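You operate a simulated robot arm through the tools that you are given. There is no shell and no other tool.

Carry out the task below with a simulated two-armed robot. There is one attempt and no reset: what you move stays moved.

Task
The gold pod is in: push the lever down, make a large coffee and serve it on the coaster.
Fine: one press of the large cup button; when it is done, slide the drip tray out to lift the glass mug and shut it again. Set down upright: glass mug. Where these are worked on the way, their far stop is far enough and under half their travel is too little: drip tray.

Only the result counts: the job must be done as asked and must still hold three seconds after the hand-in. Knocking over, shifting, dropping, spilling or breaking anything else fails it.

Robot
Two 7-joint arms with two-finger grippers on one trunk that stands fixed in place. Base frame: the origin is at the foot of the trunk, x ahead of it, y to its left, z up. Lengths are in mm, angles in rad, forces in N, time in s.
The left shoulder is at [50, 216, 1246], the right one opposite. With the tool pointing down near the work surface each hand reaches from about 260 to 800 mm from the base axis, measured 20 degrees to its own side. Payload 3.18 kg a hand.
The TCP of each hand is the grasp point between the finger pads, 30 mm short of the fingertips. In the tool frame z runs along the fingers and y along their closing line. The gripper opens to 144 mm; its body begins 103 mm behind the TCP.
Orientation is that of the tool frame in the base frame, as a unit quaternion [w, x, y, z]. With the fingers straight down and closing along the base's y, the tool's x points along the base's -x, its y along +y and its z along -z.

Tools
- The arms move only by the tool play_rows. It takes "left_deltas", "right_deltas" or both (then of equal length, played together; a hand with none holds still); each is a list that holds one entry, the list of rows, each a list of 7 numbers: the gripper command, from -1 (fully open) to 1 (shut), values between in proportion, then the shift along the tool's x, y, z in mm, then the turn, a rotation vector about the tool's x, y, z in rad. In form: [[[gripper, dx, dy, dz, rx, ry, rz], ...]]. A call has 1 to 20 rows; each row shifts and turns the commanded pose from where the row before left it, along the tool's axes as they then stand. A row lasts 0.2 s, in which the tool goes at most 50 mm and 0.15 rad; a call with a longer step from one row to the next is refused whole, and so is a gripper value outside its range. Where a pose cannot be reached the arm comes as near as it can. A force on the tool above 40 N (or 10 N above the force at the start of the call, whichever is more), or a blocked arm, ends the call early, and 0.2 s more pass. The fingers move at their own pace (about 186.7 mm/s each) and stop on an object; they squeeze with about 32 N. The grip force told is the motor's: it shows also when the fingers shut on nothing. Time passes only in rows, and 0.2 s behind the last, so rows that do not move let the fingers close. It gives the time, the measured TCP pose, the force on the tool (base axes), the opening and the grip force at its end, in the units of the frame above (readings bear some noise), with the torque about the TCP (base axes, N m) and any sound that the robot's microphone picked up, and new pictures: "views" is both (left out), scene, wrist or none (wrist: the cameras of the hands that moved).
- Cameras (640 x 400 px; columns grow to the right, rows downward): "scene" is now at [107.1, -44.6, 1470.1]; the picture's right is [-0.52, -0.86, 0.00], its down [-0.35, 0.21, -0.91] and it looks along [0.78, -0.47, -0.41] (base axes); focal length 215 px, centre (320, 200). "left" rides on the left gripper at [76, -16, -143] in its tool frame; the picture's right is [0.21, 0.98, 0.00], its down [-0.84, 0.18, -0.51] and it looks along [-0.50, 0.11, 0.86] (tool axes); focal length 218 px, centre (320, 200). "right" rides on the right gripper at [76, 16, -143] in its tool frame; the picture's right is [-0.21, 0.98, 0.00], its down [-0.84, -0.18, -0.51] and it looks along [-0.50, -0.11, 0.86] (tool axes); focal length 218 px, centre (320, 200). There is no depth. A picture from a camera that has moved, and an enlarged one, comes with that camera's place and axes in the base frame and with its lens. The place of the scene camera against the robot may be out by one fixed shift of up to 25 mm in any direction.
- raise_lower(by): moves the trunk up (or, below 0, down) by that many mm; the arms and the scene camera ride with it, the base frame stays. It gives what a move gives, with no picture.
- head_to(pan, tilt): turns the head with the scene camera to pan (to the left, within 1.396 rad either way) and tilt (down, from -0.506 to 1.204), counted from straight ahead of the robot (the tilt from the chest, where the trunk bows). It gives what a move gives, and a new picture of the scene camera.
- zoom(camera, box): a new picture of the part [left, top, right, bottom] of that camera's present view, enlarged. No time passes.
- job_done(): hands the job in; it is judged then, once.

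Nothing tells you positions but the pictures and the camera data. Unless the task says otherwise, let go and move clear before handing in.

The tools are called after "Call:" as name(argument=value, ...) on one line, values as JSON. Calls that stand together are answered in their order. play_rows: Moves the arms, as the interface text tells. Its arguments: {"type":"object","properties":{"left_deltas":{"type":"array","items":{"type":"array","items":{"type":"array","items":{"type":"number"}}}},"right_deltas":{"type":"array","items":{"type":"array","items":{"type":"array","items":{"type":"number"}}}},"views":{"type":"string","enum":["both","scene","wrist","none"]}},"required":[]} The other tools are called the same way: raise_lower (by) moves the trunk up or down; head_to (pan, tilt) turns the head that bears the scene camera; zoom (camera, box) takes an enlarged picture of a part of a camera's view; job_done () hands the job in.

At the start:

```text
time_s: 0.0
left_position: [343.4, -5.3, 1367.3]
left_orientation: [0.0, -0.001, 1.0, -0.002]
left_ft_force: [0.0, -0.3, -0.5]
left_ft_torque: [0.0, 0.03, 0.01]
left_opening: 144.0
left_grasp_force: 0.1
right_position: [379.3, -408.1, 1367.0]
right_orientation: [0.0, 0.001, 1.0, 0.001]
right_ft_force: [-0.8, 0.0, -1.1]
right_ft_torque: [0.01, 0.05, -0.03]
right_opening: 143.8
right_grasp_force: 0.1
trunk travel left (down, up): [-325.0, 44.0]
head pan, tilt (commanded): [-0.545, 0.419]
```

scene: 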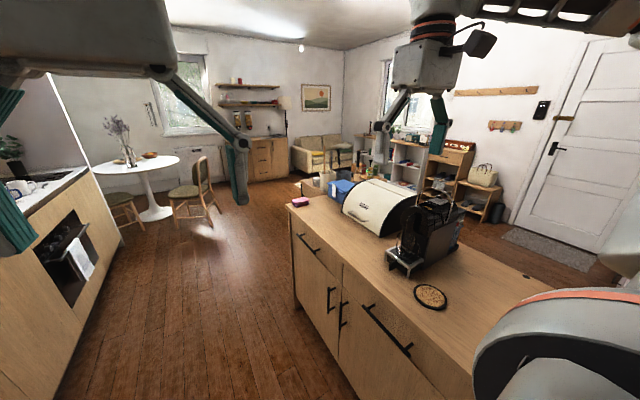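
right: 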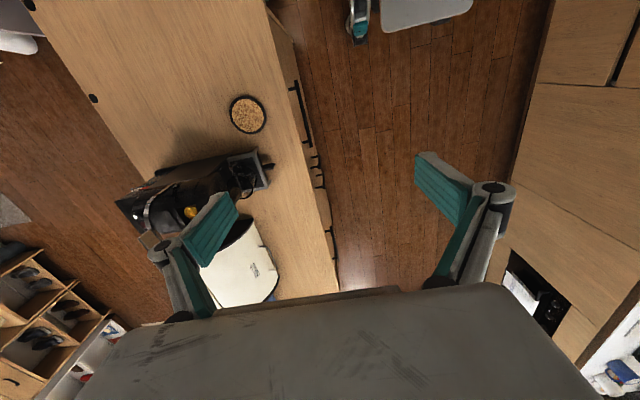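
left: 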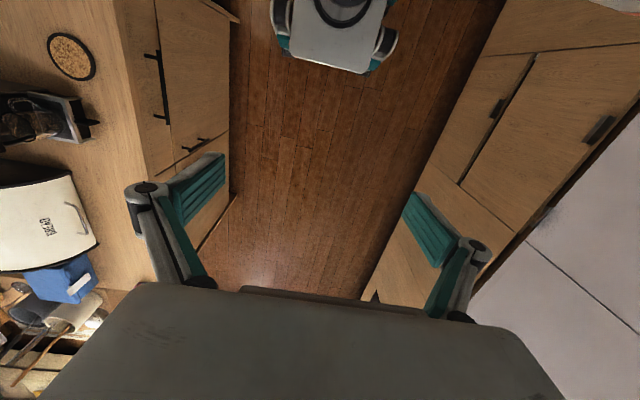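

I see a counter to the robot's right with a coffee machine, a bread bin and a round cork coaster. I'll look closer at the machine before moving anything.

Call:
zoom(camera="scene", box=[360, 170, 480, 320])

Call:
zoom(camera="right", box=[100, 80, 300, 240])

Call:
zoom(camera="left", box=[0, 20, 160, 180])

```text
2.67 times, centred on (420, 245) of scene
camera zoom: at [107.1, -44.6, 1470.1], right [-0.52, -0.86, 0.0], down [-0.35, 0.21, -0.91], along [0.78, -0.47, -0.41], focal length 573 px, centre (53, 80)
```

zoom: 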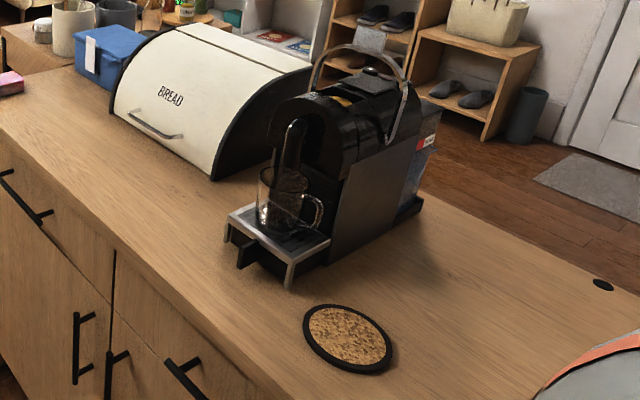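

```text
2.50 times, centred on (200, 160) of right
camera zoom: at [301.6, -391.8, 1509.7], right [0.21, 0.98, 0.0], down [0.84, -0.18, 0.51], along [0.5, -0.11, -0.86], focal length 546 px, centre (620, 300)
```

zoom: 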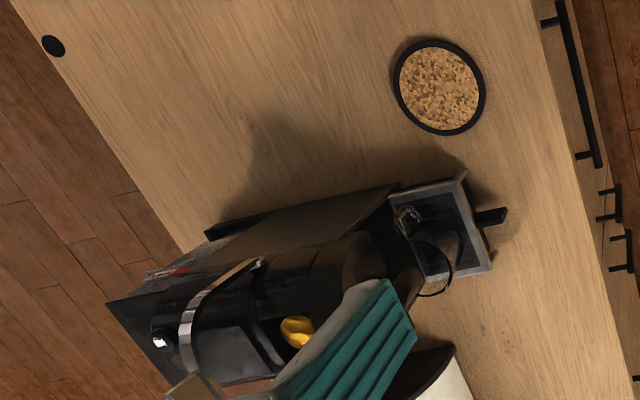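

```text
2.50 times, centred on (80, 100) of left
camera zoom: at [266.8, -21.3, 1510.0], right [-0.21, 0.98, 0.0], down [0.84, 0.18, 0.51], along [0.5, 0.1, -0.86], focal length 546 px, centre (920, 450)
```

zoom: 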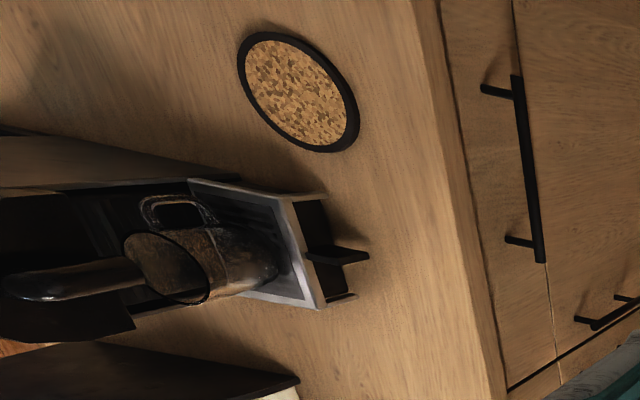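

The coaster triangulates to about [360, -600, 900], and the machine sits beyond it with its front facing +y. I'll aim the head more squarely at it to find the lever, the buttons and the tray.

Call:
head_to(pan=-0.9, tilt=0.6)

```text
time_s: 0.8
left_position: [342.3, -6.4, 1368.2]
left_orientation: [0.001, -0.001, 1.0, -0.001]
left_ft_force: [0.1, 1.1, -0.3]
left_ft_torque: [-0.02, -0.02, -0.01]
left_opening: 143.7
left_grasp_force: 0.0
right_position: [379.9, -407.1, 1368.4]
right_orientation: [0.001, 0.001, 1.0, 0.001]
right_ft_force: [-0.5, -0.9, 0.1]
right_ft_torque: [-0.01, 0.03, 0.0]
right_opening: 144.1
right_grasp_force: 0.1
trunk travel left (down, up): [-325.0, 44.0]
head pan, tilt (commanded): [-0.901, 0.6]
camera scene: at [83.0, -65.9, 1453.6], right [-0.78, -0.62, 0.0], down [-0.35, 0.44, -0.83], along [0.51, -0.65, -0.56], focal length 215 px, centre (320, 200)
```

scene: 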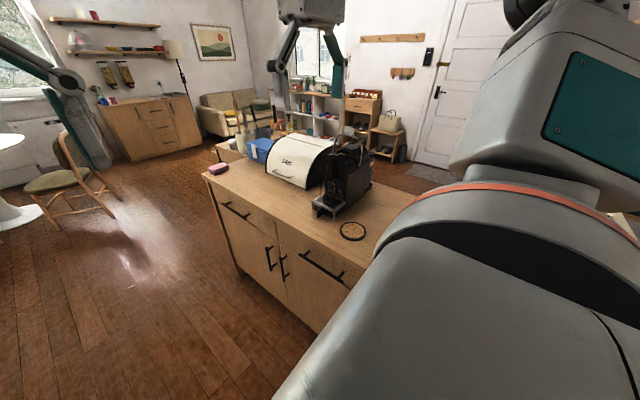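

The machine is near image centre with the right upper arm close by. I'll zoom in on it.

Call:
zoom(camera="scene", box=[296, 130, 392, 250])

Call:
zoom(camera="right", box=[110, 140, 280, 250])

```text
3.33 times, centred on (344, 190) of scene
camera zoom: at [83.0, -65.9, 1453.6], right [-0.78, -0.62, 0.0], down [-0.35, 0.44, -0.83], along [0.51, -0.65, -0.56], focal length 716 px, centre (240, 233)
```

zoom: 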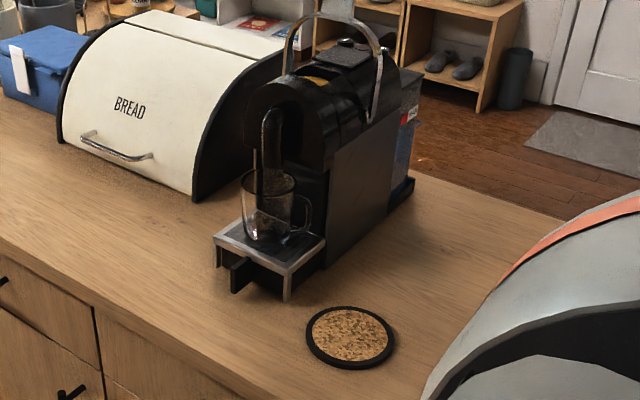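

```text
3.64 times, centred on (195, 195) of right
camera zoom: at [301.6, -391.8, 1509.7], right [0.21, 0.98, 0.0], down [0.84, -0.18, 0.51], along [0.5, -0.11, -0.86], focal length 794 px, centre (774, 218)
```

zoom: 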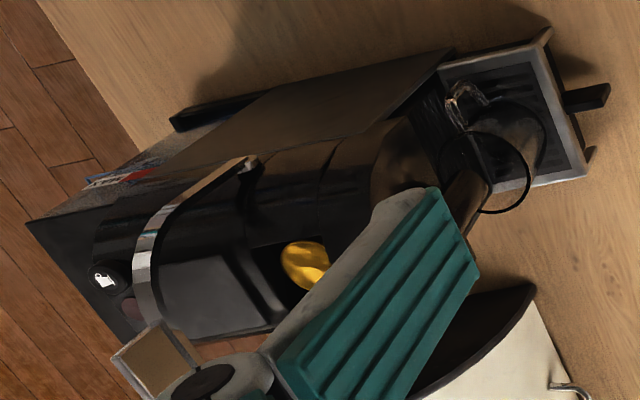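

The lever's tab comes out near [486, -729, 1220], and the front of the machine, with the tray handle near y=-580, faces +y. I'll turn the right hand 90° about vertical and bring it over the front so its camera sees the top of the machine and the tray.

Call:
play_rows(right_deltas=[[[-1, -33, -24, 0, 0, 0, 0], [-1, -33, -24, 0, 0, 0, 0], [-1, -33, -24, 0, 0, 0, 0], [-1, 0, 0, 0, 0, 0, 0.1428], [-1, 0, 0, 0, 0, 0, 0.1428], [-1, 0, 0, 0, 0, 0, 0.1428], [-1, 0, 0, 0, 0, 0, 0.1428], [-1, 0, 0, 0, 0, 0, 0.1428], [-1, 0, 0, 0, 0, 0, 0.1428], [-1, 0, 0, 0, 0, 0, 0.1428], [-1, 0, 0, 0, 0, 0, 0.1428], [-1, 0, 0, 0, 0, 0, 0.1428], [-1, 0, 0, 0, 0, 0, 0.1428], [-1, 0, 0, 0, 0, 0, 0.1428]]])

```text
time_s: 3.8
left_position: [342.4, -7.4, 1366.8]
left_orientation: [0.0, -0.002, 1.0, -0.001]
left_ft_force: [-0.2, -0.7, -0.9]
left_ft_torque: [0.09, -0.03, -0.02]
left_opening: 144.1
left_grasp_force: 0.0
right_position: [510.9, -607.6, 1412.1]
right_orientation: [0.004, 0.698, 0.717, 0.003]
right_ft_force: [0.0, 0.0, -1.4]
right_ft_torque: [0.03, -0.04, 0.0]
right_opening: 143.9
right_grasp_force: 0.0
right hand out of reach, approached as far as the arm can: row 7, 9, 10, 11, 12, 13, 14
trunk travel left (down, up): [-325.0, 44.0]
head pan, tilt (commanded): [-0.901, 0.6]
camera scene: at [82.4, -67.5, 1453.6], right [-0.78, -0.62, 0.0], down [-0.35, 0.44, -0.82], along [0.51, -0.65, -0.57], focal length 215 px, centre (320, 200)
camera right: at [522.2, -529.6, 1555.1], right [0.98, -0.18, 0.01], down [-0.16, -0.85, 0.51], along [-0.08, -0.5, -0.86], focal length 218 px, centre (320, 200)
```

scene: 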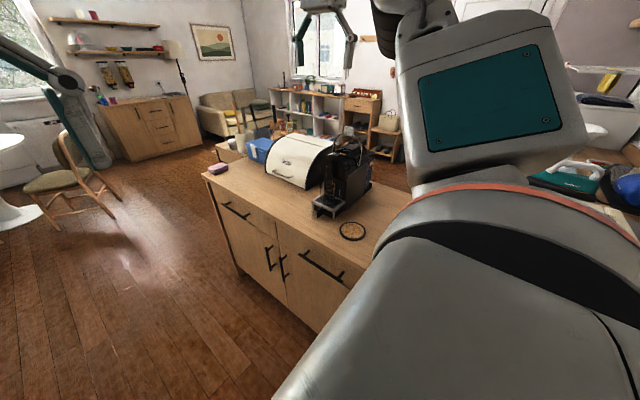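
right: 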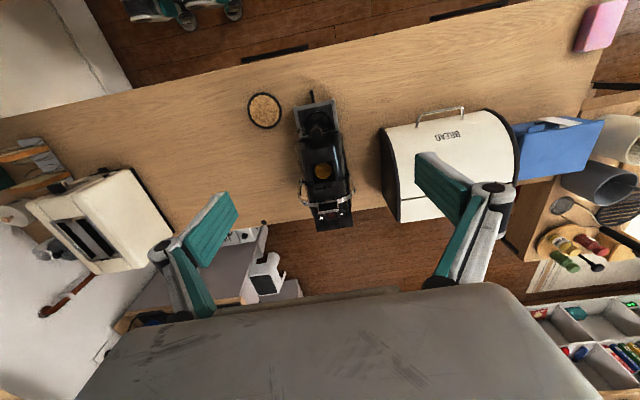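

I now have a top view of the machine: tray handle at the top, pod slot in the middle, buttons at the back. Zooming in.

Call:
zoom(camera="right", box=[230, 80, 390, 240])

Call:
zoom(camera="right", box=[285, 150, 365, 240])

Call:
zoom(camera="scene", box=[300, 120, 390, 230])

```text
2.50 times, centred on (310, 160) of right
camera zoom: at [522.2, -529.6, 1555.1], right [0.98, -0.18, 0.01], down [-0.16, -0.85, 0.51], along [-0.08, -0.5, -0.86], focal length 546 px, centre (345, 300)
```

zoom: 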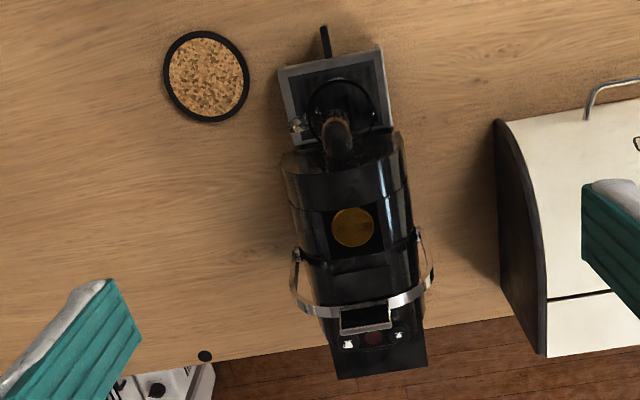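

```text
4.44 times, centred on (325, 195) of right
camera zoom: at [522.2, -529.6, 1555.1], right [0.98, -0.18, 0.01], down [-0.16, -0.85, 0.51], along [-0.08, -0.5, -0.86], focal length 970 px, centre (298, 222)
```

zoom: 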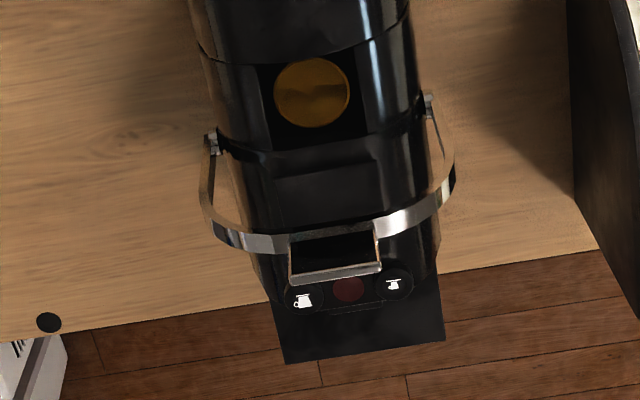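

```text
3.64 times, centred on (345, 175) of scene
camera zoom: at [82.4, -67.5, 1453.6], right [-0.78, -0.62, 0.0], down [-0.35, 0.44, -0.82], along [0.51, -0.65, -0.57], focal length 781 px, centre (229, 291)
```

zoom: 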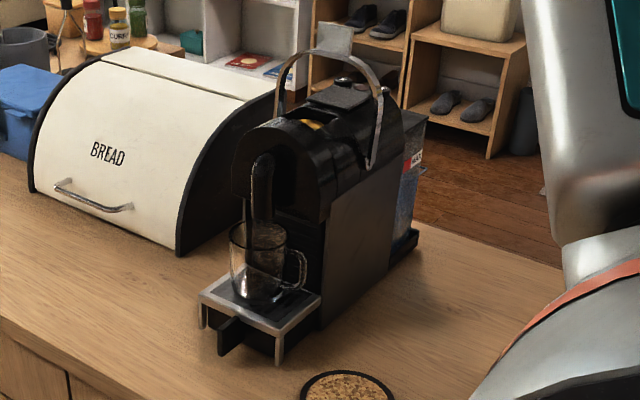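

The machine faces +y squarely, centred near x≈502. The lever stands upright on a pivot near (y -744, z 1088), and the larger cup icon is the left button near [477, -824, 1130]. I'll shut the right gripper and tilt the hand so the fingers point down and away, watching how the commanded pose responds.

Call:
zoom(camera="right", box=[305, 200, 355, 232])

Call:
play_rows(right_deltas=[[[1, 0, 0, 0, 0, -0.125, 0], [1, 0, 0, 0, 0, -0.125, 0], [1, 0, 0, 0, 0, -0.125, 0], [1, 0, 0, 0, 0, -0.125, 0]]])

```text
12.50 times, centred on (330, 216) of right
camera zoom: at [522.2, -529.6, 1555.1], right [0.98, -0.18, 0.01], down [-0.16, -0.85, 0.51], along [-0.08, -0.5, -0.86], focal length 2728 px, centre (195, 0)
```

zoom: 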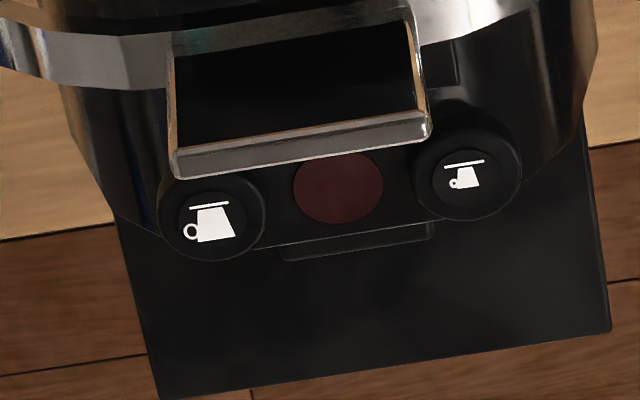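

```text
time_s: 4.8
left_position: [342.8, -5.9, 1367.0]
left_orientation: [-0.001, 0.0, 1.0, -0.001]
left_ft_force: [-0.4, 1.0, -0.4]
left_ft_torque: [0.01, -0.01, -0.02]
left_opening: 143.8
left_grasp_force: 0.1
right_position: [522.1, -645.5, 1446.7]
right_orientation: [0.129, 0.696, 0.694, -0.132]
right_ft_force: [-0.1, -0.6, 0.7]
right_ft_torque: [0.01, 0.0, 0.01]
right_opening: 0.0
right_grasp_force: 31.0
right hand out of reach, approached as far as the arm can: row 1, 2, 3, 4
trunk travel left (down, up): [-325.0, 44.0]
head pan, tilt (commanded): [-0.901, 0.6]
camera scene: at [83.3, -66.4, 1453.5], right [-0.78, -0.62, 0.0], down [-0.35, 0.44, -0.82], along [0.51, -0.65, -0.57], focal length 215 px, centre (320, 200)
camera right: at [539.0, -523.8, 1550.5], right [0.98, -0.2, 0.07], down [-0.18, -0.6, 0.78], along [-0.11, -0.77, -0.62], focal length 218 px, centre (320, 200)
```

scene: 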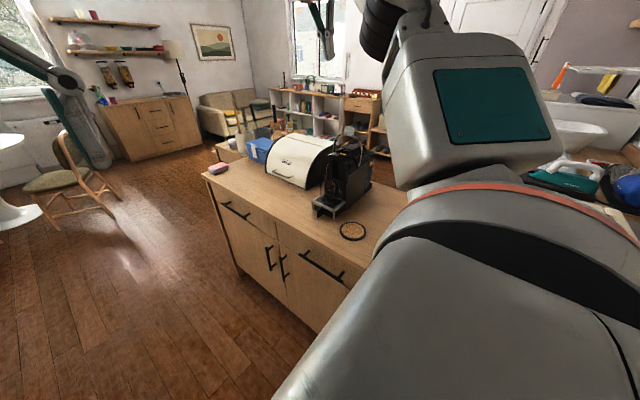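
right: 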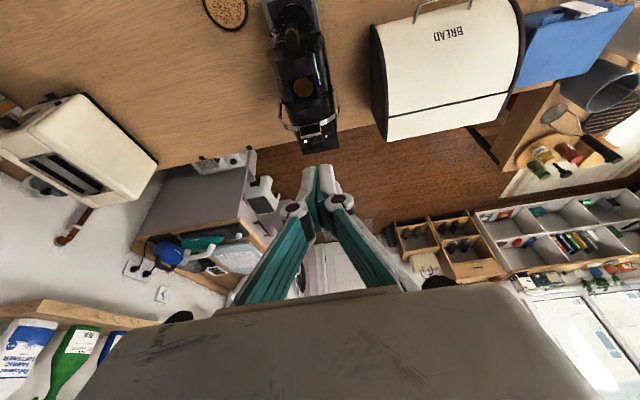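

The icons confirm it: the bigger cup is on the -x side. The arm is at a wrist limit here, so I'll extend the hand toward -y and see where the commanded pose settles.

Call:
play_rows(right_deltas=[[[1, -43, 0, 23, 0, 0, 0], [1, -43, 0, 23, 0, 0, 0], [1, -43, 0, 23, 0, 0, 0]]], views="wrist")

```text
time_s: 5.6
left_position: [343.6, -6.6, 1366.6]
left_orientation: [-0.001, 0.0, 1.0, -0.001]
left_ft_force: [0.4, 0.8, -0.7]
left_ft_torque: [-0.02, 0.05, 0.02]
left_opening: 143.9
left_grasp_force: 0.1
right_position: [482.6, -754.4, 1416.3]
right_orientation: [0.128, 0.695, 0.695, -0.131]
right_ft_force: [1.2, -0.4, -0.4]
right_ft_torque: [-0.03, 0.04, -0.01]
right_opening: 0.0
right_grasp_force: 30.6
right hand out of reach, approached as far as the arm can: row 1, 2, 3
trunk travel left (down, up): [-325.0, 44.0]
head pan, tilt (commanded): [-0.901, 0.6]
camera right: at [497.7, -631.4, 1521.6], right [0.98, -0.2, 0.07], down [-0.18, -0.6, 0.78], along [-0.11, -0.77, -0.62], focal length 218 px, centre (320, 200)
```

right: 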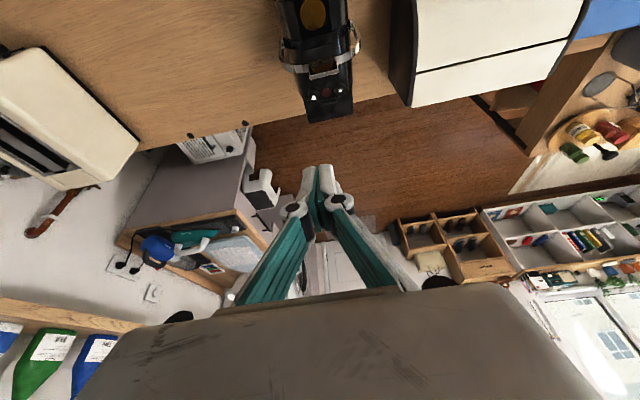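

The hand is now above the lever but near full stretch. I'll lower it toward just behind and above the tab.

Call:
play_rows(right_deltas=[[[1, 15, 7, 40, 0, 0, 0], [1, 15, 7, 40, 0, 0, 0], [1, 15, 7, 40, 0, 0, 0]]])

```text
time_s: 6.4
left_position: [343.3, -8.3, 1368.4]
left_orientation: [0.001, -0.001, 1.0, -0.001]
left_ft_force: [-0.1, 0.2, 0.5]
left_ft_torque: [0.06, 0.0, 0.0]
left_opening: 143.8
left_grasp_force: 0.0
right_position: [506.8, -767.8, 1374.5]
right_orientation: [0.129, 0.696, 0.694, -0.13]
right_ft_force: [0.4, -0.1, -0.4]
right_ft_torque: [0.04, 0.01, -0.01]
right_opening: 0.2
right_grasp_force: 30.3
right hand out of reach, approached as far as the arm can: row 1, 2, 3
trunk travel left (down, up): [-325.0, 44.0]
head pan, tilt (commanded): [-0.901, 0.6]
camera scene: at [83.0, -67.5, 1453.5], right [-0.78, -0.62, 0.0], down [-0.35, 0.44, -0.82], along [0.51, -0.65, -0.57], focal length 215 px, centre (320, 200)
camera right: at [522.5, -645.7, 1479.9], right [0.98, -0.2, 0.07], down [-0.18, -0.6, 0.78], along [-0.11, -0.77, -0.62], focal length 218 px, centre (320, 200)
```

scene: 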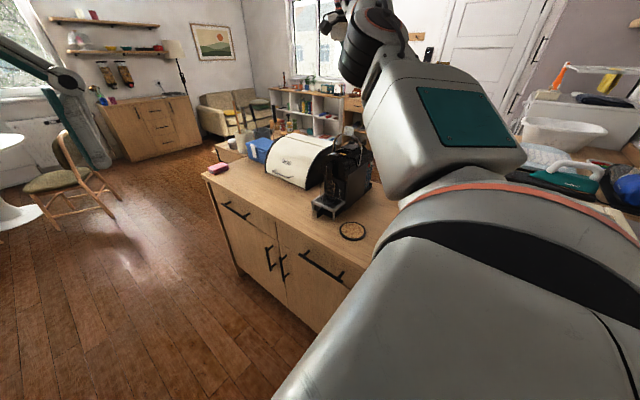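
right: 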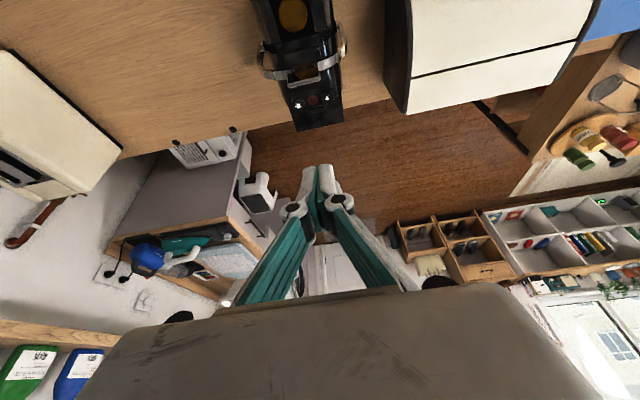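

The arm keeps reporting it is out of reach, so I'll send a zero-motion row to see whether the commanded pose still differs from the reached one.

Call:
play_rows(right_deltas=[[[1, 0, 0, 0, 0, 0, 0]]], views="none")

```text
time_s: 6.8
left_position: [342.6, -6.5, 1367.4]
left_orientation: [-0.001, -0.001, 1.0, -0.001]
left_ft_force: [0.0, -0.3, 0.1]
left_ft_torque: [0.05, -0.05, -0.02]
left_opening: 143.8
left_grasp_force: 0.0
right_position: [506.2, -767.0, 1377.4]
right_orientation: [0.128, 0.696, 0.695, -0.131]
right_ft_force: [-0.6, -0.5, 0.8]
right_ft_torque: [0.04, -0.03, -0.01]
right_opening: 0.0
right_grasp_force: 30.5
trunk travel left (down, up): [-325.0, 44.0]
head pan, tilt (commanded): [-0.901, 0.6]
```

The commanded pose resets to where the arm is, so a joint limit is the problem. I'll ease the yaw back toward the arm's natural direction and then try going down.

Call:
play_rows(right_deltas=[[[1, 0, 0, 0, 0, 0, -0.15], [1, 0, 0, 0, 0, 0, -0.15], [1, 0, 0, 0, 0, 0, -0.15], [1, 0, 0, 0, 0, 0, -0.15], [1, 0, 0, 20, 0, 0, 0], [1, 0, 0, 20, 0, 0, 0]]], views="none")

```text
time_s: 8.2
left_position: [342.9, -6.2, 1368.3]
left_orientation: [0.0, -0.001, 1.0, -0.001]
left_ft_force: [0.0, -0.3, -0.2]
left_ft_torque: [0.02, 0.05, -0.03]
left_opening: 143.9
left_grasp_force: 0.1
right_position: [512.6, -788.4, 1341.9]
right_orientation: [0.083, 0.459, 0.87, -0.163]
right_ft_force: [-0.9, -0.1, -0.6]
right_ft_torque: [0.0, 0.02, 0.05]
right_opening: 0.2
right_grasp_force: 30.7
right hand out of reach, approached as far as the arm can: row 5, 6
trunk travel left (down, up): [-325.0, 44.0]
head pan, tilt (commanded): [-0.901, 0.6]
```

That worked better. Continuing straight down in small steps from here.

Call:
play_rows(right_deltas=[[[1, 16.5, 11.5, 24.5, 0, 0, 0], [1, 16.5, 11.5, 24.5, 0, 0, 0]]])

```text
time_s: 8.8
left_position: [342.8, -6.0, 1366.2]
left_orientation: [0.0, -0.001, 1.0, -0.002]
left_ft_force: [0.0, -0.9, 1.2]
left_ft_torque: [0.02, -0.01, 0.01]
left_opening: 143.9
left_grasp_force: 0.0
right_position: [527.6, -789.3, 1314.2]
right_orientation: [0.083, 0.46, 0.869, -0.163]
right_ft_force: [0.1, 0.6, -0.3]
right_ft_torque: [0.01, 0.02, -0.02]
right_opening: 0.1
right_grasp_force: 31.4
right hand out of reach, approached as far as the arm can: row 1, 2
trunk travel left (down, up): [-325.0, 44.0]
head pan, tilt (commanded): [-0.901, 0.6]
camera scene: at [82.8, -65.8, 1453.6], right [-0.78, -0.62, 0.0], down [-0.35, 0.44, -0.83], along [0.51, -0.65, -0.56], focal length 215 px, centre (320, 200)
camera right: at [499.0, -672.2, 1420.7], right [0.93, 0.35, -0.14], down [0.33, -0.56, 0.76], along [0.19, -0.75, -0.64], focal length 218 px, centre (320, 200)
```

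scene: 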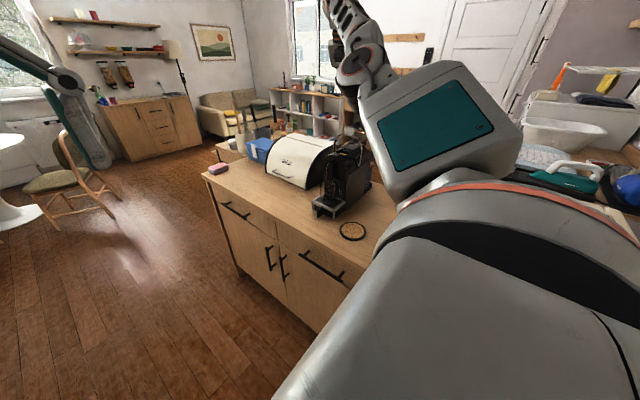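
right: 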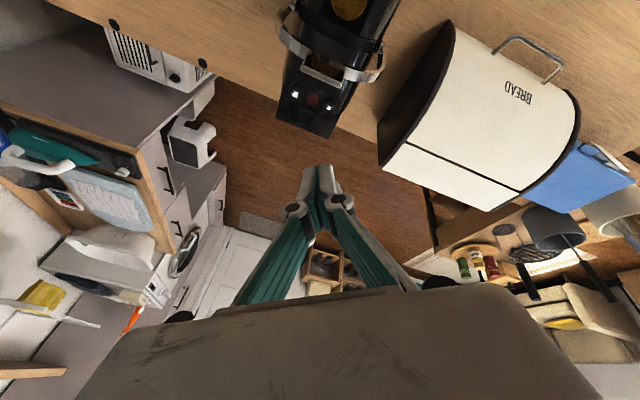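

I'll tilt the head up to see the arm's configuration and the hand against the lever.

Call:
head_to(pan=-0.95, tilt=0.15)

```text
time_s: 9.7
left_position: [341.4, -6.7, 1367.3]
left_orientation: [0.001, -0.002, 1.0, -0.001]
left_ft_force: [0.3, 0.2, -0.4]
left_ft_torque: [0.03, -0.01, 0.0]
left_opening: 144.0
left_grasp_force: 0.1
right_position: [528.6, -791.1, 1314.6]
right_orientation: [0.083, 0.46, 0.869, -0.163]
right_ft_force: [0.4, 0.3, -0.3]
right_ft_torque: [-0.03, 0.03, -0.01]
right_opening: 0.2
right_grasp_force: 30.6
trunk travel left (down, up): [-325.0, 44.0]
head pan, tilt (commanded): [-0.949, 0.15]
camera scene: at [82.1, -72.1, 1495.0], right [-0.81, -0.58, 0.0], down [-0.09, 0.12, -0.99], along [0.58, -0.8, -0.15], focal length 215 px, centre (320, 200)
```

scene: 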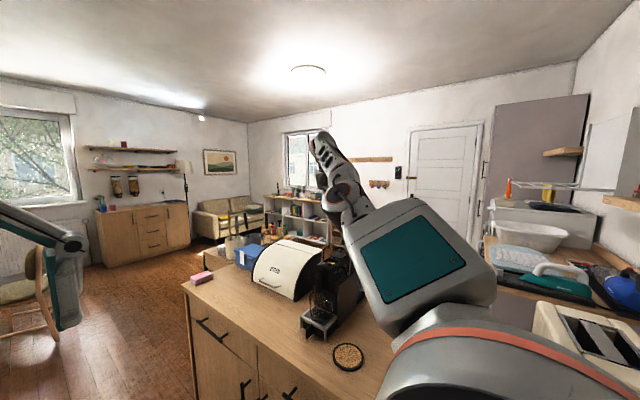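

The arm is nearly straight with the wrist sharply bent, which explains the limit. I'll pull the hand back and tilt it so the fingers point outward and about 40° down along the arm's own azimuth, where reach is comfortable.

Call:
play_rows(right_deltas=[[[1, 30.6, -11.5, -7.2, 0, 0, 0], [1, 30.6, -11.5, -7.2, 0, 0, 0], [1, 30.6, -11.5, -7.2, 0, 0, 0], [1, 0, 0, 0, -0.0494, -0.1157, 0.0015], [1, 0, 0, 0, -0.0494, -0.1157, 0.0015], [1, 0, 0, 0, -0.0494, -0.1157, 0.0015], [1, 0, 0, 0, -0.0494, -0.1157, 0.0015], [1, 0, 0, 0, -0.0494, -0.1157, 0.0015]]])

```text
time_s: 11.5
left_position: [342.7, -5.4, 1367.3]
left_orientation: [0.0, -0.001, 1.0, -0.002]
left_ft_force: [0.2, -0.1, 0.4]
left_ft_torque: [-0.01, 0.05, 0.01]
left_opening: 144.2
left_grasp_force: 0.1
right_position: [571.5, -831.5, 1368.6]
right_orientation: [0.235, 0.427, 0.856, -0.173]
right_ft_force: [0.4, 0.6, -0.4]
right_ft_torque: [0.0, -0.03, -0.02]
right_opening: 0.1
right_grasp_force: 31.0
right hand out of reach, approached as far as the arm can: row 1, 2, 3, 4, 5, 6, 7, 8
trunk travel left (down, up): [-325.0, 44.0]
head pan, tilt (commanded): [-0.949, 0.15]
camera scene: at [82.0, -72.1, 1495.1], right [-0.81, -0.58, 0.0], down [-0.09, 0.12, -0.99], along [0.58, -0.8, -0.15], focal length 215 px, centre (320, 200)
camera right: at [506.6, -701.4, 1441.6], right [0.9, 0.43, 0.02], down [0.17, -0.4, 0.9], along [0.39, -0.81, -0.43], focal length 218 px, centre (320, 200)
```

scene: 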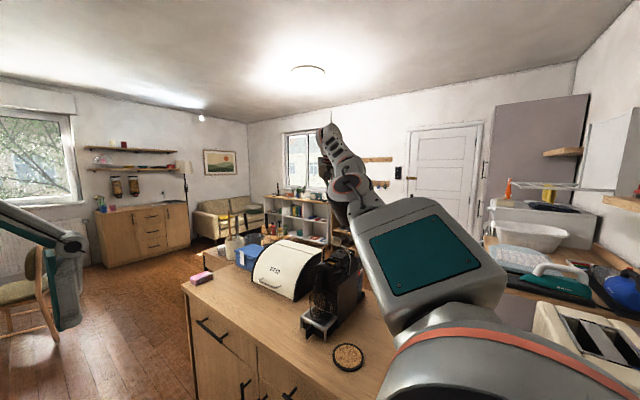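
right: 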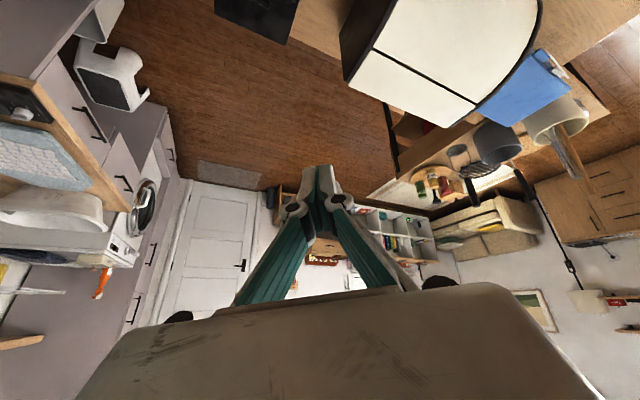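

The arm drifted outward instead of retracting: it is stuck against a joint limit in this configuration. I'll go back to the starting orientation and pull in toward the starting area, well above the machine.

Call:
play_rows(right_deltas=[[[1, 0, 0, 0, -0.0455, 0.06175, -0.1122], [1, 0, 0, 0, -0.0455, 0.06175, -0.1122], [1, 0, 0, 0, -0.0455, 0.06175, -0.1122], [1, 0, 0, 0, -0.0455, 0.06175, -0.1122], [1, 0, 0, 0, -0.0455, 0.06175, -0.1122], [1, 0, 0, 0, -0.0455, 0.06175, -0.1122], [1, 0, 0, 0, -0.0455, 0.06175, -0.1122], [1, 0, 0, 0, -0.0455, 0.06175, -0.1122], [1, 17, 40, 0, 0, 0, 0], [1, 17, 40, 0, 0, 0, 0], [1, 17, 40, 0, 0, 0, 0], [1, 17, 40, 0, 0, 0, 0]]])

```text
time_s: 14.1
left_position: [343.2, -5.1, 1367.6]
left_orientation: [0.001, -0.001, 1.0, -0.002]
left_ft_force: [-1.1, 0.3, -0.6]
left_ft_torque: [-0.03, 0.0, -0.01]
left_opening: 143.8
left_grasp_force: 0.1
right_position: [510.3, -516.5, 1322.2]
right_orientation: [0.047, 0.084, 0.995, -0.033]
right_ft_force: [0.7, 0.1, 0.0]
right_ft_torque: [-0.02, -0.01, 0.02]
right_opening: 0.0
right_grasp_force: 30.8
right hand out of reach, approached as far as the arm can: row 1, 2, 3, 4, 5, 6, 7, 8
trunk travel left (down, up): [-325.0, 44.0]
head pan, tilt (commanded): [-0.949, 0.15]
camera scene: at [81.6, -71.1, 1495.2], right [-0.81, -0.58, 0.0], down [-0.09, 0.12, -0.99], along [0.58, -0.8, -0.15], focal length 215 px, centre (320, 200)
camera right: at [424.4, -477.9, 1454.7], right [0.37, 0.93, -0.04], down [0.75, -0.28, 0.6], along [0.55, -0.25, -0.8], focal length 218 px, centre (320, 200)
```

scene: 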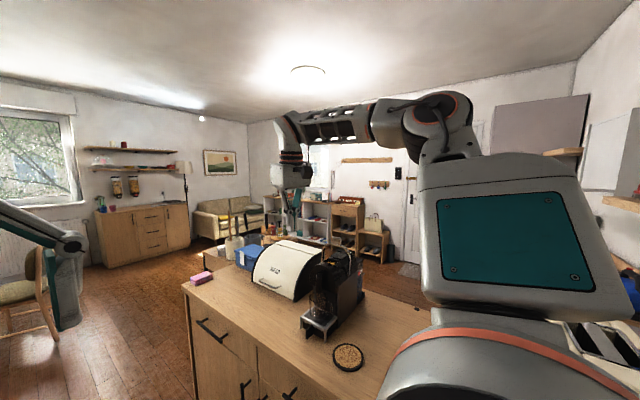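
right: 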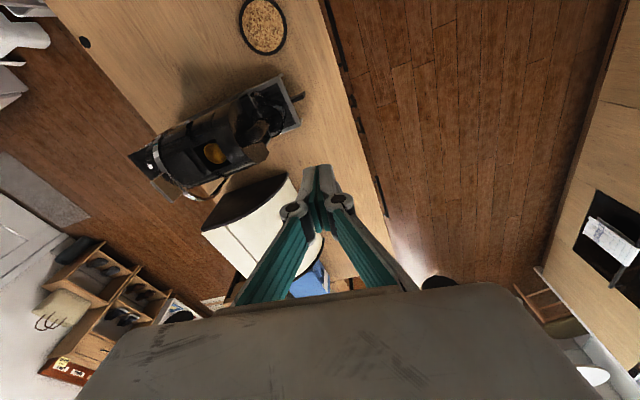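

Now the arm is back in a good elbow-up posture with the fingers pointing down. I'll keep this yaw and approach the lever while tilting the fingers slightly toward -y, staying high above the machine.

Call:
play_rows(right_deltas=[[[1, 0, -40, 0, 0.08, 0, 0], [1, 0, -40, 0, 0.08, 0, 0], [1, 0, -40, 0, 0.08, 0, 0], [1, 0, -40, 0, 0.08, 0, 0]]])

```text
time_s: 15.1
left_position: [342.1, -6.1, 1367.3]
left_orientation: [0.0, -0.001, 1.0, -0.001]
left_ft_force: [0.3, 0.0, 0.0]
left_ft_torque: [-0.01, 0.0, -0.01]
left_opening: 144.1
left_grasp_force: 0.0
right_position: [483.2, -673.5, 1352.3]
right_orientation: [0.033, 0.09, 0.977, -0.192]
right_ft_force: [0.3, -0.6, 0.0]
right_ft_torque: [0.02, 0.0, 0.02]
right_opening: 0.1
right_grasp_force: 30.6
trunk travel left (down, up): [-325.0, 44.0]
head pan, tilt (commanded): [-0.949, 0.15]
camera scene: at [82.2, -72.4, 1495.0], right [-0.81, -0.58, 0.0], down [-0.09, 0.12, -0.99], along [0.58, -0.8, -0.15], focal length 215 px, centre (320, 200)
camera right: at [406.9, -592.0, 1468.8], right [0.39, 0.86, -0.34], down [0.78, -0.11, 0.62], along [0.49, -0.51, -0.71], focal length 218 px, centre (320, 200)
```

scene: 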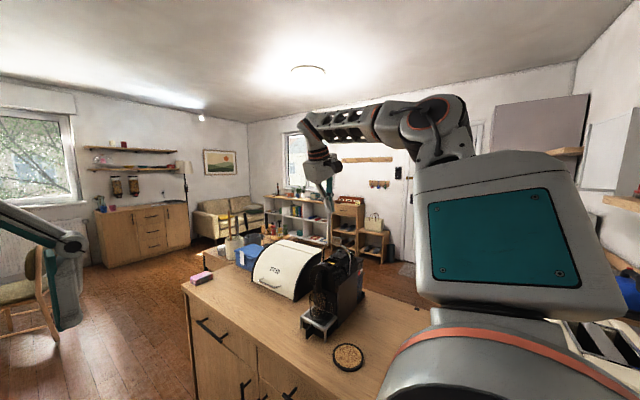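
right: 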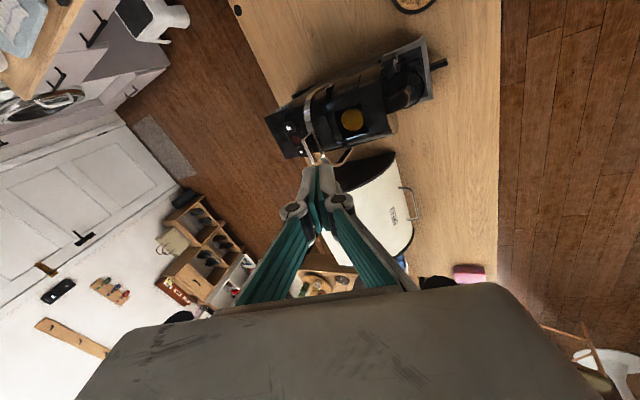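

No reach warnings now. Next I move the fingertips to a hover just behind and above the lever tab.

Call:
play_rows(right_deltas=[[[1, -9.1, -22.9, 33.4, 0, 0, 0], [1, -9.1, -22.9, 33.4, 0, 0, 0], [1, -9.1, -22.9, 33.4, 0, 0, 0]]])

Call:
head_to(pan=-0.95, tilt=0.4)

Call:
zoom(camera="scene", box=[290, 100, 400, 220])

Call:
zoom(camera="right", box=[230, 60, 400, 240])

```text
time_s: 15.9
left_position: [344.0, -8.6, 1368.4]
left_orientation: [0.0, -0.001, 1.0, -0.001]
left_ft_force: [0.5, 0.0, -0.5]
left_ft_torque: [0.01, 0.03, -0.04]
left_opening: 144.1
left_grasp_force: 0.2
right_position: [500.3, -780.7, 1284.6]
right_orientation: [0.032, 0.091, 0.977, -0.191]
right_ft_force: [0.2, 0.4, -0.7]
right_ft_torque: [0.04, 0.0, 0.0]
right_opening: 0.0
right_grasp_force: 30.9
trunk travel left (down, up): [-325.0, 44.0]
head pan, tilt (commanded): [-0.949, 0.15]
camera scene: at [83.1, -73.9, 1494.8], right [-0.81, -0.58, 0.0], down [-0.09, 0.12, -0.99], along [0.58, -0.8, -0.15], focal length 215 px, centre (320, 200)
camera right: at [423.5, -699.2, 1402.4], right [0.39, 0.86, -0.34], down [0.78, -0.11, 0.62], along [0.49, -0.5, -0.71], focal length 218 px, centre (320, 200)
```

scene: 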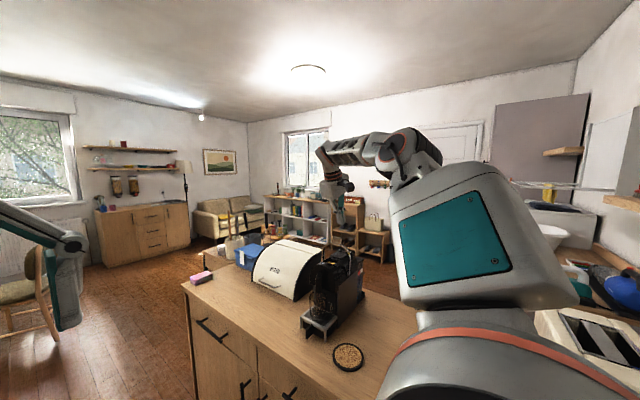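
right: 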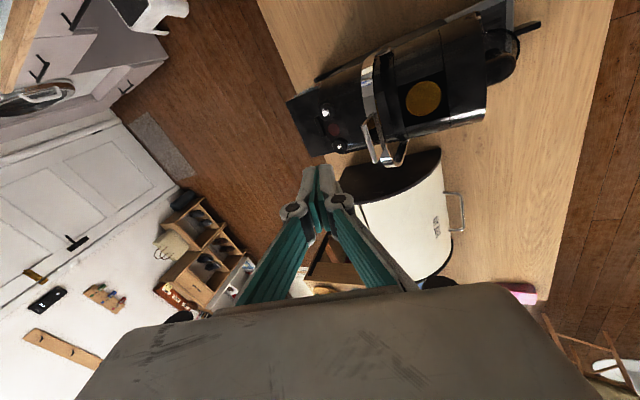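

```text
time_s: 16.7
left_position: [342.7, -5.6, 1366.3]
left_orientation: [0.0, -0.001, 1.0, -0.002]
left_ft_force: [0.5, -0.1, 0.4]
left_ft_torque: [0.0, -0.01, -0.03]
left_opening: 144.0
left_grasp_force: 0.1
right_position: [499.5, -777.4, 1287.0]
right_orientation: [0.033, 0.09, 0.977, -0.192]
right_ft_force: [-0.2, 0.5, -0.2]
right_ft_torque: [0.02, 0.02, -0.02]
right_opening: 0.3
right_grasp_force: 30.2
trunk travel left (down, up): [-325.0, 44.0]
head pan, tilt (commanded): [-0.949, 0.4]
camera scene: at [81.9, -71.7, 1471.9], right [-0.81, -0.58, 0.0], down [-0.23, 0.32, -0.92], along [0.54, -0.75, -0.39], focal length 215 px, centre (320, 200)
```

scene: 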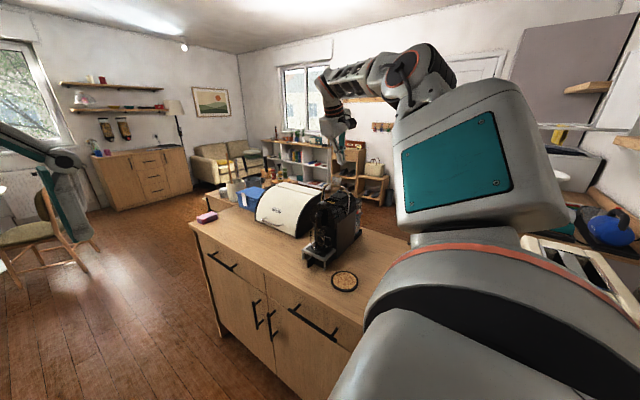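

```text
3.33 times, centred on (345, 160) of scene
camera zoom: at [81.9, -71.7, 1471.9], right [-0.81, -0.58, 0.0], down [-0.23, 0.32, -0.92], along [0.54, -0.75, -0.39], focal length 716 px, centre (237, 333)
```

zoom: 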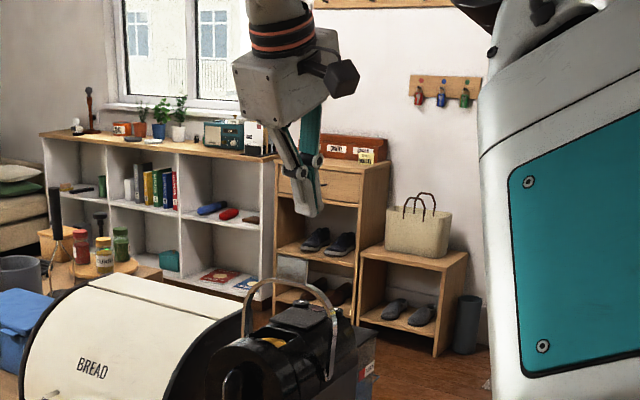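

```text
2.22 times, centred on (315, 150) of right
camera zoom: at [422.4, -696.3, 1404.5], right [0.39, 0.86, -0.34], down [0.78, -0.11, 0.62], along [0.49, -0.51, -0.71], focal length 485 px, centre (331, 311)
```

zoom: 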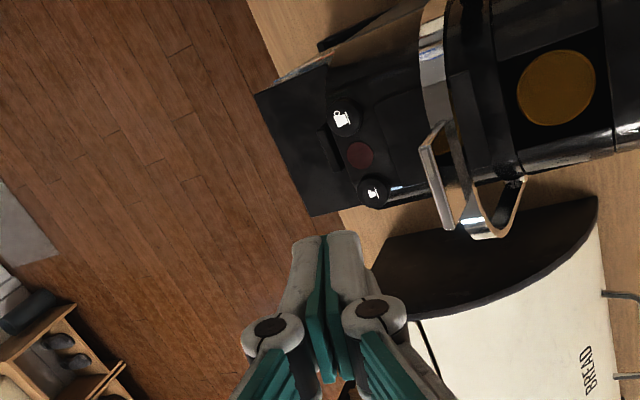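

The tab's outer edge is at about [501, -758, 1208], and the fingertips hover 50 mm above it, behind. I'll insert the closed fingers behind the tab, about 55 mm above the buttons.

Call:
play_rows(right_deltas=[[[1, 2.7, 10, 35.8, 0, 0, 0], [1, 2.7, 10, 35.8, 0, 0, 0], [1, 0, 0, 0, 0, 0, 0]]], views="wrist")

Call:
zoom(camera="scene", box=[300, 120, 400, 220])

Call:
zoom(camera="right", box=[230, 60, 430, 240])

```text
time_s: 17.5
left_position: [341.9, -5.6, 1368.2]
left_orientation: [0.0, 0.0, 1.0, -0.002]
left_ft_force: [0.1, -0.1, 0.3]
left_ft_torque: [-0.01, 0.01, 0.01]
left_opening: 144.0
left_grasp_force: 0.0
right_position: [499.8, -786.0, 1213.3]
right_orientation: [0.032, 0.09, 0.977, -0.192]
right_ft_force: [-0.3, 1.3, 0.4]
right_ft_torque: [-0.04, 0.0, -0.03]
right_opening: 0.0
right_grasp_force: 31.1
trunk travel left (down, up): [-325.0, 44.0]
head pan, tilt (commanded): [-0.949, 0.4]
camera right: at [423.1, -704.7, 1331.9], right [0.39, 0.86, -0.34], down [0.78, -0.11, 0.62], along [0.49, -0.51, -0.71], focal length 218 px, centre (320, 200)
```

right: 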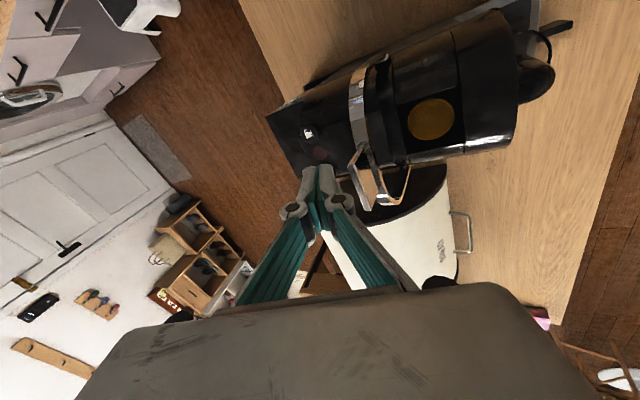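

```text
4.00 times, centred on (350, 170) of scene
camera zoom: at [81.6, -71.4, 1471.9], right [-0.81, -0.58, 0.0], down [-0.23, 0.32, -0.92], along [0.54, -0.75, -0.39], focal length 859 px, centre (200, 320)
```

zoom: 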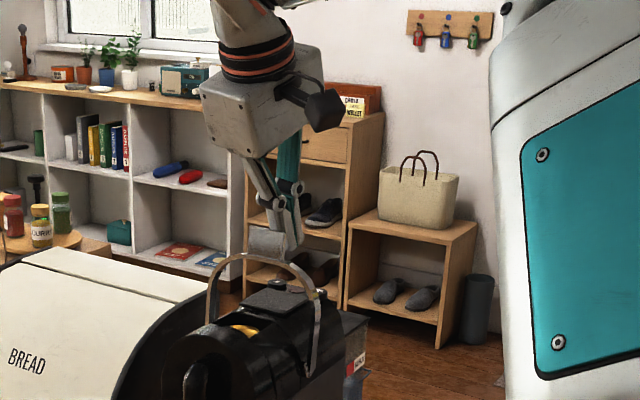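

```text
2.22 times, centred on (330, 150) of right
camera zoom: at [423.1, -704.7, 1331.9], right [0.39, 0.86, -0.34], down [0.78, -0.11, 0.62], along [0.49, -0.51, -0.71], focal length 485 px, centre (298, 311)
```

zoom: 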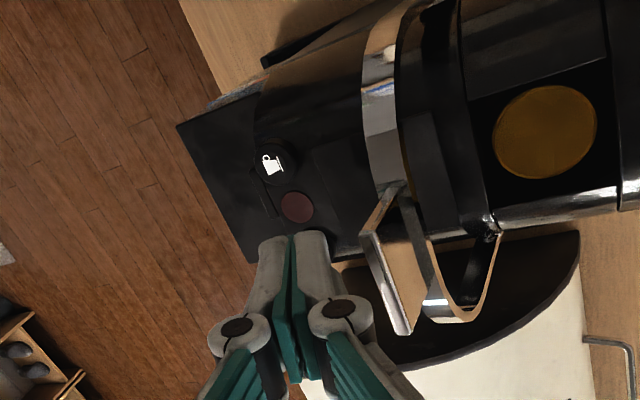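

The fingertips sit behind the tab with clearance. Now I push the lever forward along the first half of its arc.

Call:
play_rows(right_deltas=[[[1, 2.8, 15.5, -6.5, 0, 0, 0], [1, 2.3, 13.3, -6.6, 0, 0, 0], [1, 2.3, 13.3, -6.6, 0, 0, 0], [1, 2.3, 13.3, -6.6, 0, 0, 0], [1, 2.5, 14, -4.8, 0, 0, 0], [1, 2.6, 14.4, -3.9, 0, 0, 0], [1, 2.7, 14, 0.6, 0, 0, 0], [1, 2.7, 13.9, 2.8, 0, 0, 0]]], views="wrist")

Call:
zoom(camera="scene", box=[300, 120, 400, 220])

```text
time_s: 19.3
left_position: [342.7, -5.9, 1366.7]
left_orientation: [0.001, -0.002, 1.0, -0.001]
left_ft_force: [0.1, 0.5, 0.5]
left_ft_torque: [-0.02, -0.01, 0.0]
left_opening: 144.1
left_grasp_force: 0.0
right_position: [500.9, -668.4, 1199.1]
right_orientation: [0.033, 0.09, 0.977, -0.192]
right_ft_force: [-0.5, -0.5, 0.2]
right_ft_torque: [-0.02, -0.01, -0.06]
right_opening: 0.0
right_grasp_force: 31.0
trunk travel left (down, up): [-325.0, 44.0]
head pan, tilt (commanded): [-0.949, 0.4]
camera right: at [424.1, -587.3, 1316.5], right [0.39, 0.86, -0.34], down [0.78, -0.11, 0.62], along [0.49, -0.51, -0.71], focal length 218 px, centre (320, 200)
```

right: 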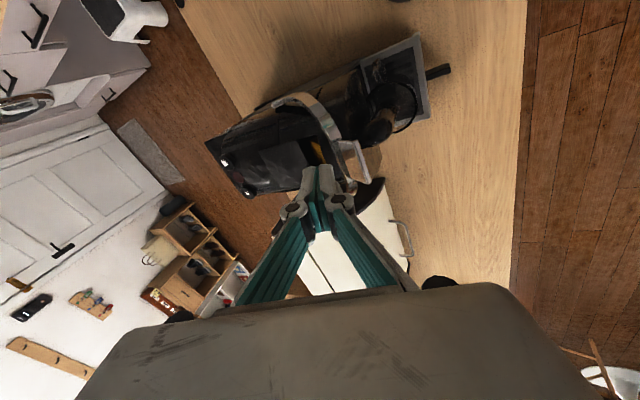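

```text
4.00 times, centred on (350, 170) of scene
camera zoom: at [82.1, -71.8, 1471.8], right [-0.81, -0.58, 0.0], down [-0.23, 0.32, -0.92], along [0.54, -0.75, -0.39], focal length 859 px, centre (200, 320)
```

zoom: 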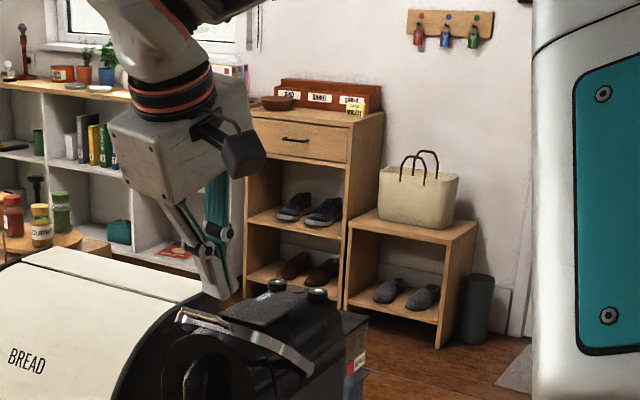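

The lever is swinging forward nicely and is a bit past halfway. I'll continue along the arc, pressing down toward its closed stop.

Call:
play_rows(right_deltas=[[[1, 2.7, 13.9, 2.8, 0, 0, 0], [1, 2.6, 12.3, 6.7, 0, 0, 0], [1, 2.5, 11.7, 8.1, 0, 0, 0], [1, 2.4, 11.2, 9.4, 0, 0, 0], [1, 2.2, 9.7, 11, 0, 0, 0]]], views="wrist")

Call:
zoom(camera="scene", box=[300, 140, 400, 240])

Call:
zoom(camera="right", box=[200, 30, 440, 220])

```text
time_s: 20.5
left_position: [340.9, -3.8, 1368.7]
left_orientation: [0.001, 0.0, 1.0, -0.003]
left_ft_force: [-0.3, 0.7, 0.4]
left_ft_torque: [0.02, -0.03, 0.01]
left_opening: 144.1
left_grasp_force: 0.0
right_position: [512.0, -650.1, 1164.4]
right_orientation: [0.033, 0.088, 0.977, -0.19]
right_ft_force: [-7.6, 9.1, 18.5]
right_ft_torque: [0.09, 0.42, -0.07]
right_opening: 5.7
right_grasp_force: 30.5
right hand out of reach, approached as far as the arm can: row 3, 4, 5
trunk travel left (down, up): [-325.0, 44.0]
head pan, tilt (commanded): [-0.949, 0.4]
camera right: at [434.8, -567.3, 1281.5], right [0.39, 0.86, -0.34], down [0.78, -0.11, 0.62], along [0.49, -0.5, -0.71], focal length 218 px, centre (320, 200)
```

right: 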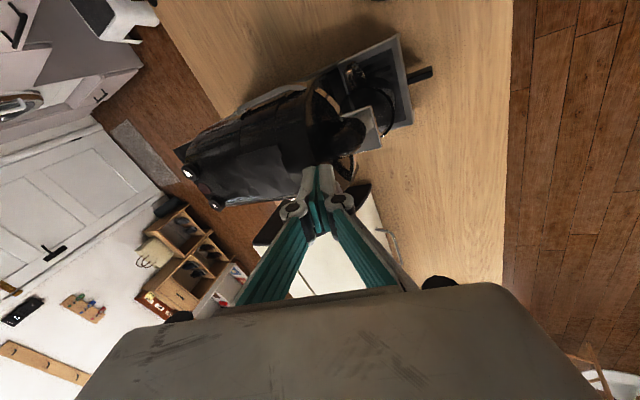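

```text
4.00 times, centred on (350, 190) of scene
camera zoom: at [80.0, -69.0, 1472.4], right [-0.81, -0.58, 0.0], down [-0.23, 0.31, -0.92], along [0.54, -0.75, -0.39], focal length 859 px, centre (200, 240)
```

zoom: 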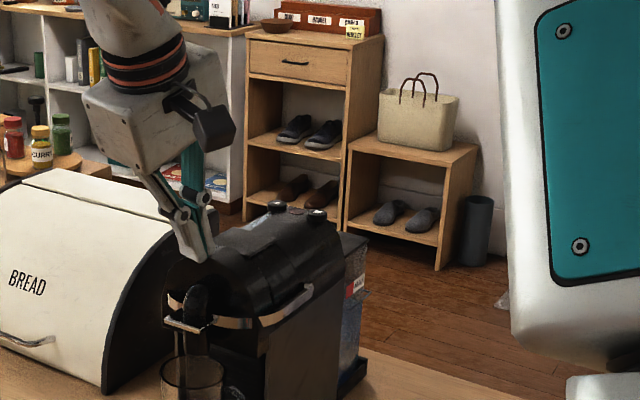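

```text
2.11 times, centred on (320, 125) of right
camera zoom: at [434.8, -567.3, 1281.5], right [0.39, 0.86, -0.34], down [0.78, -0.11, 0.62], along [0.49, -0.5, -0.71], focal length 460 px, centre (320, 358)
```

zoom: 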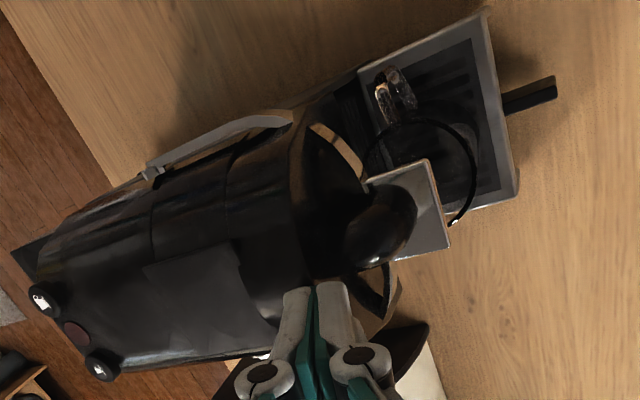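

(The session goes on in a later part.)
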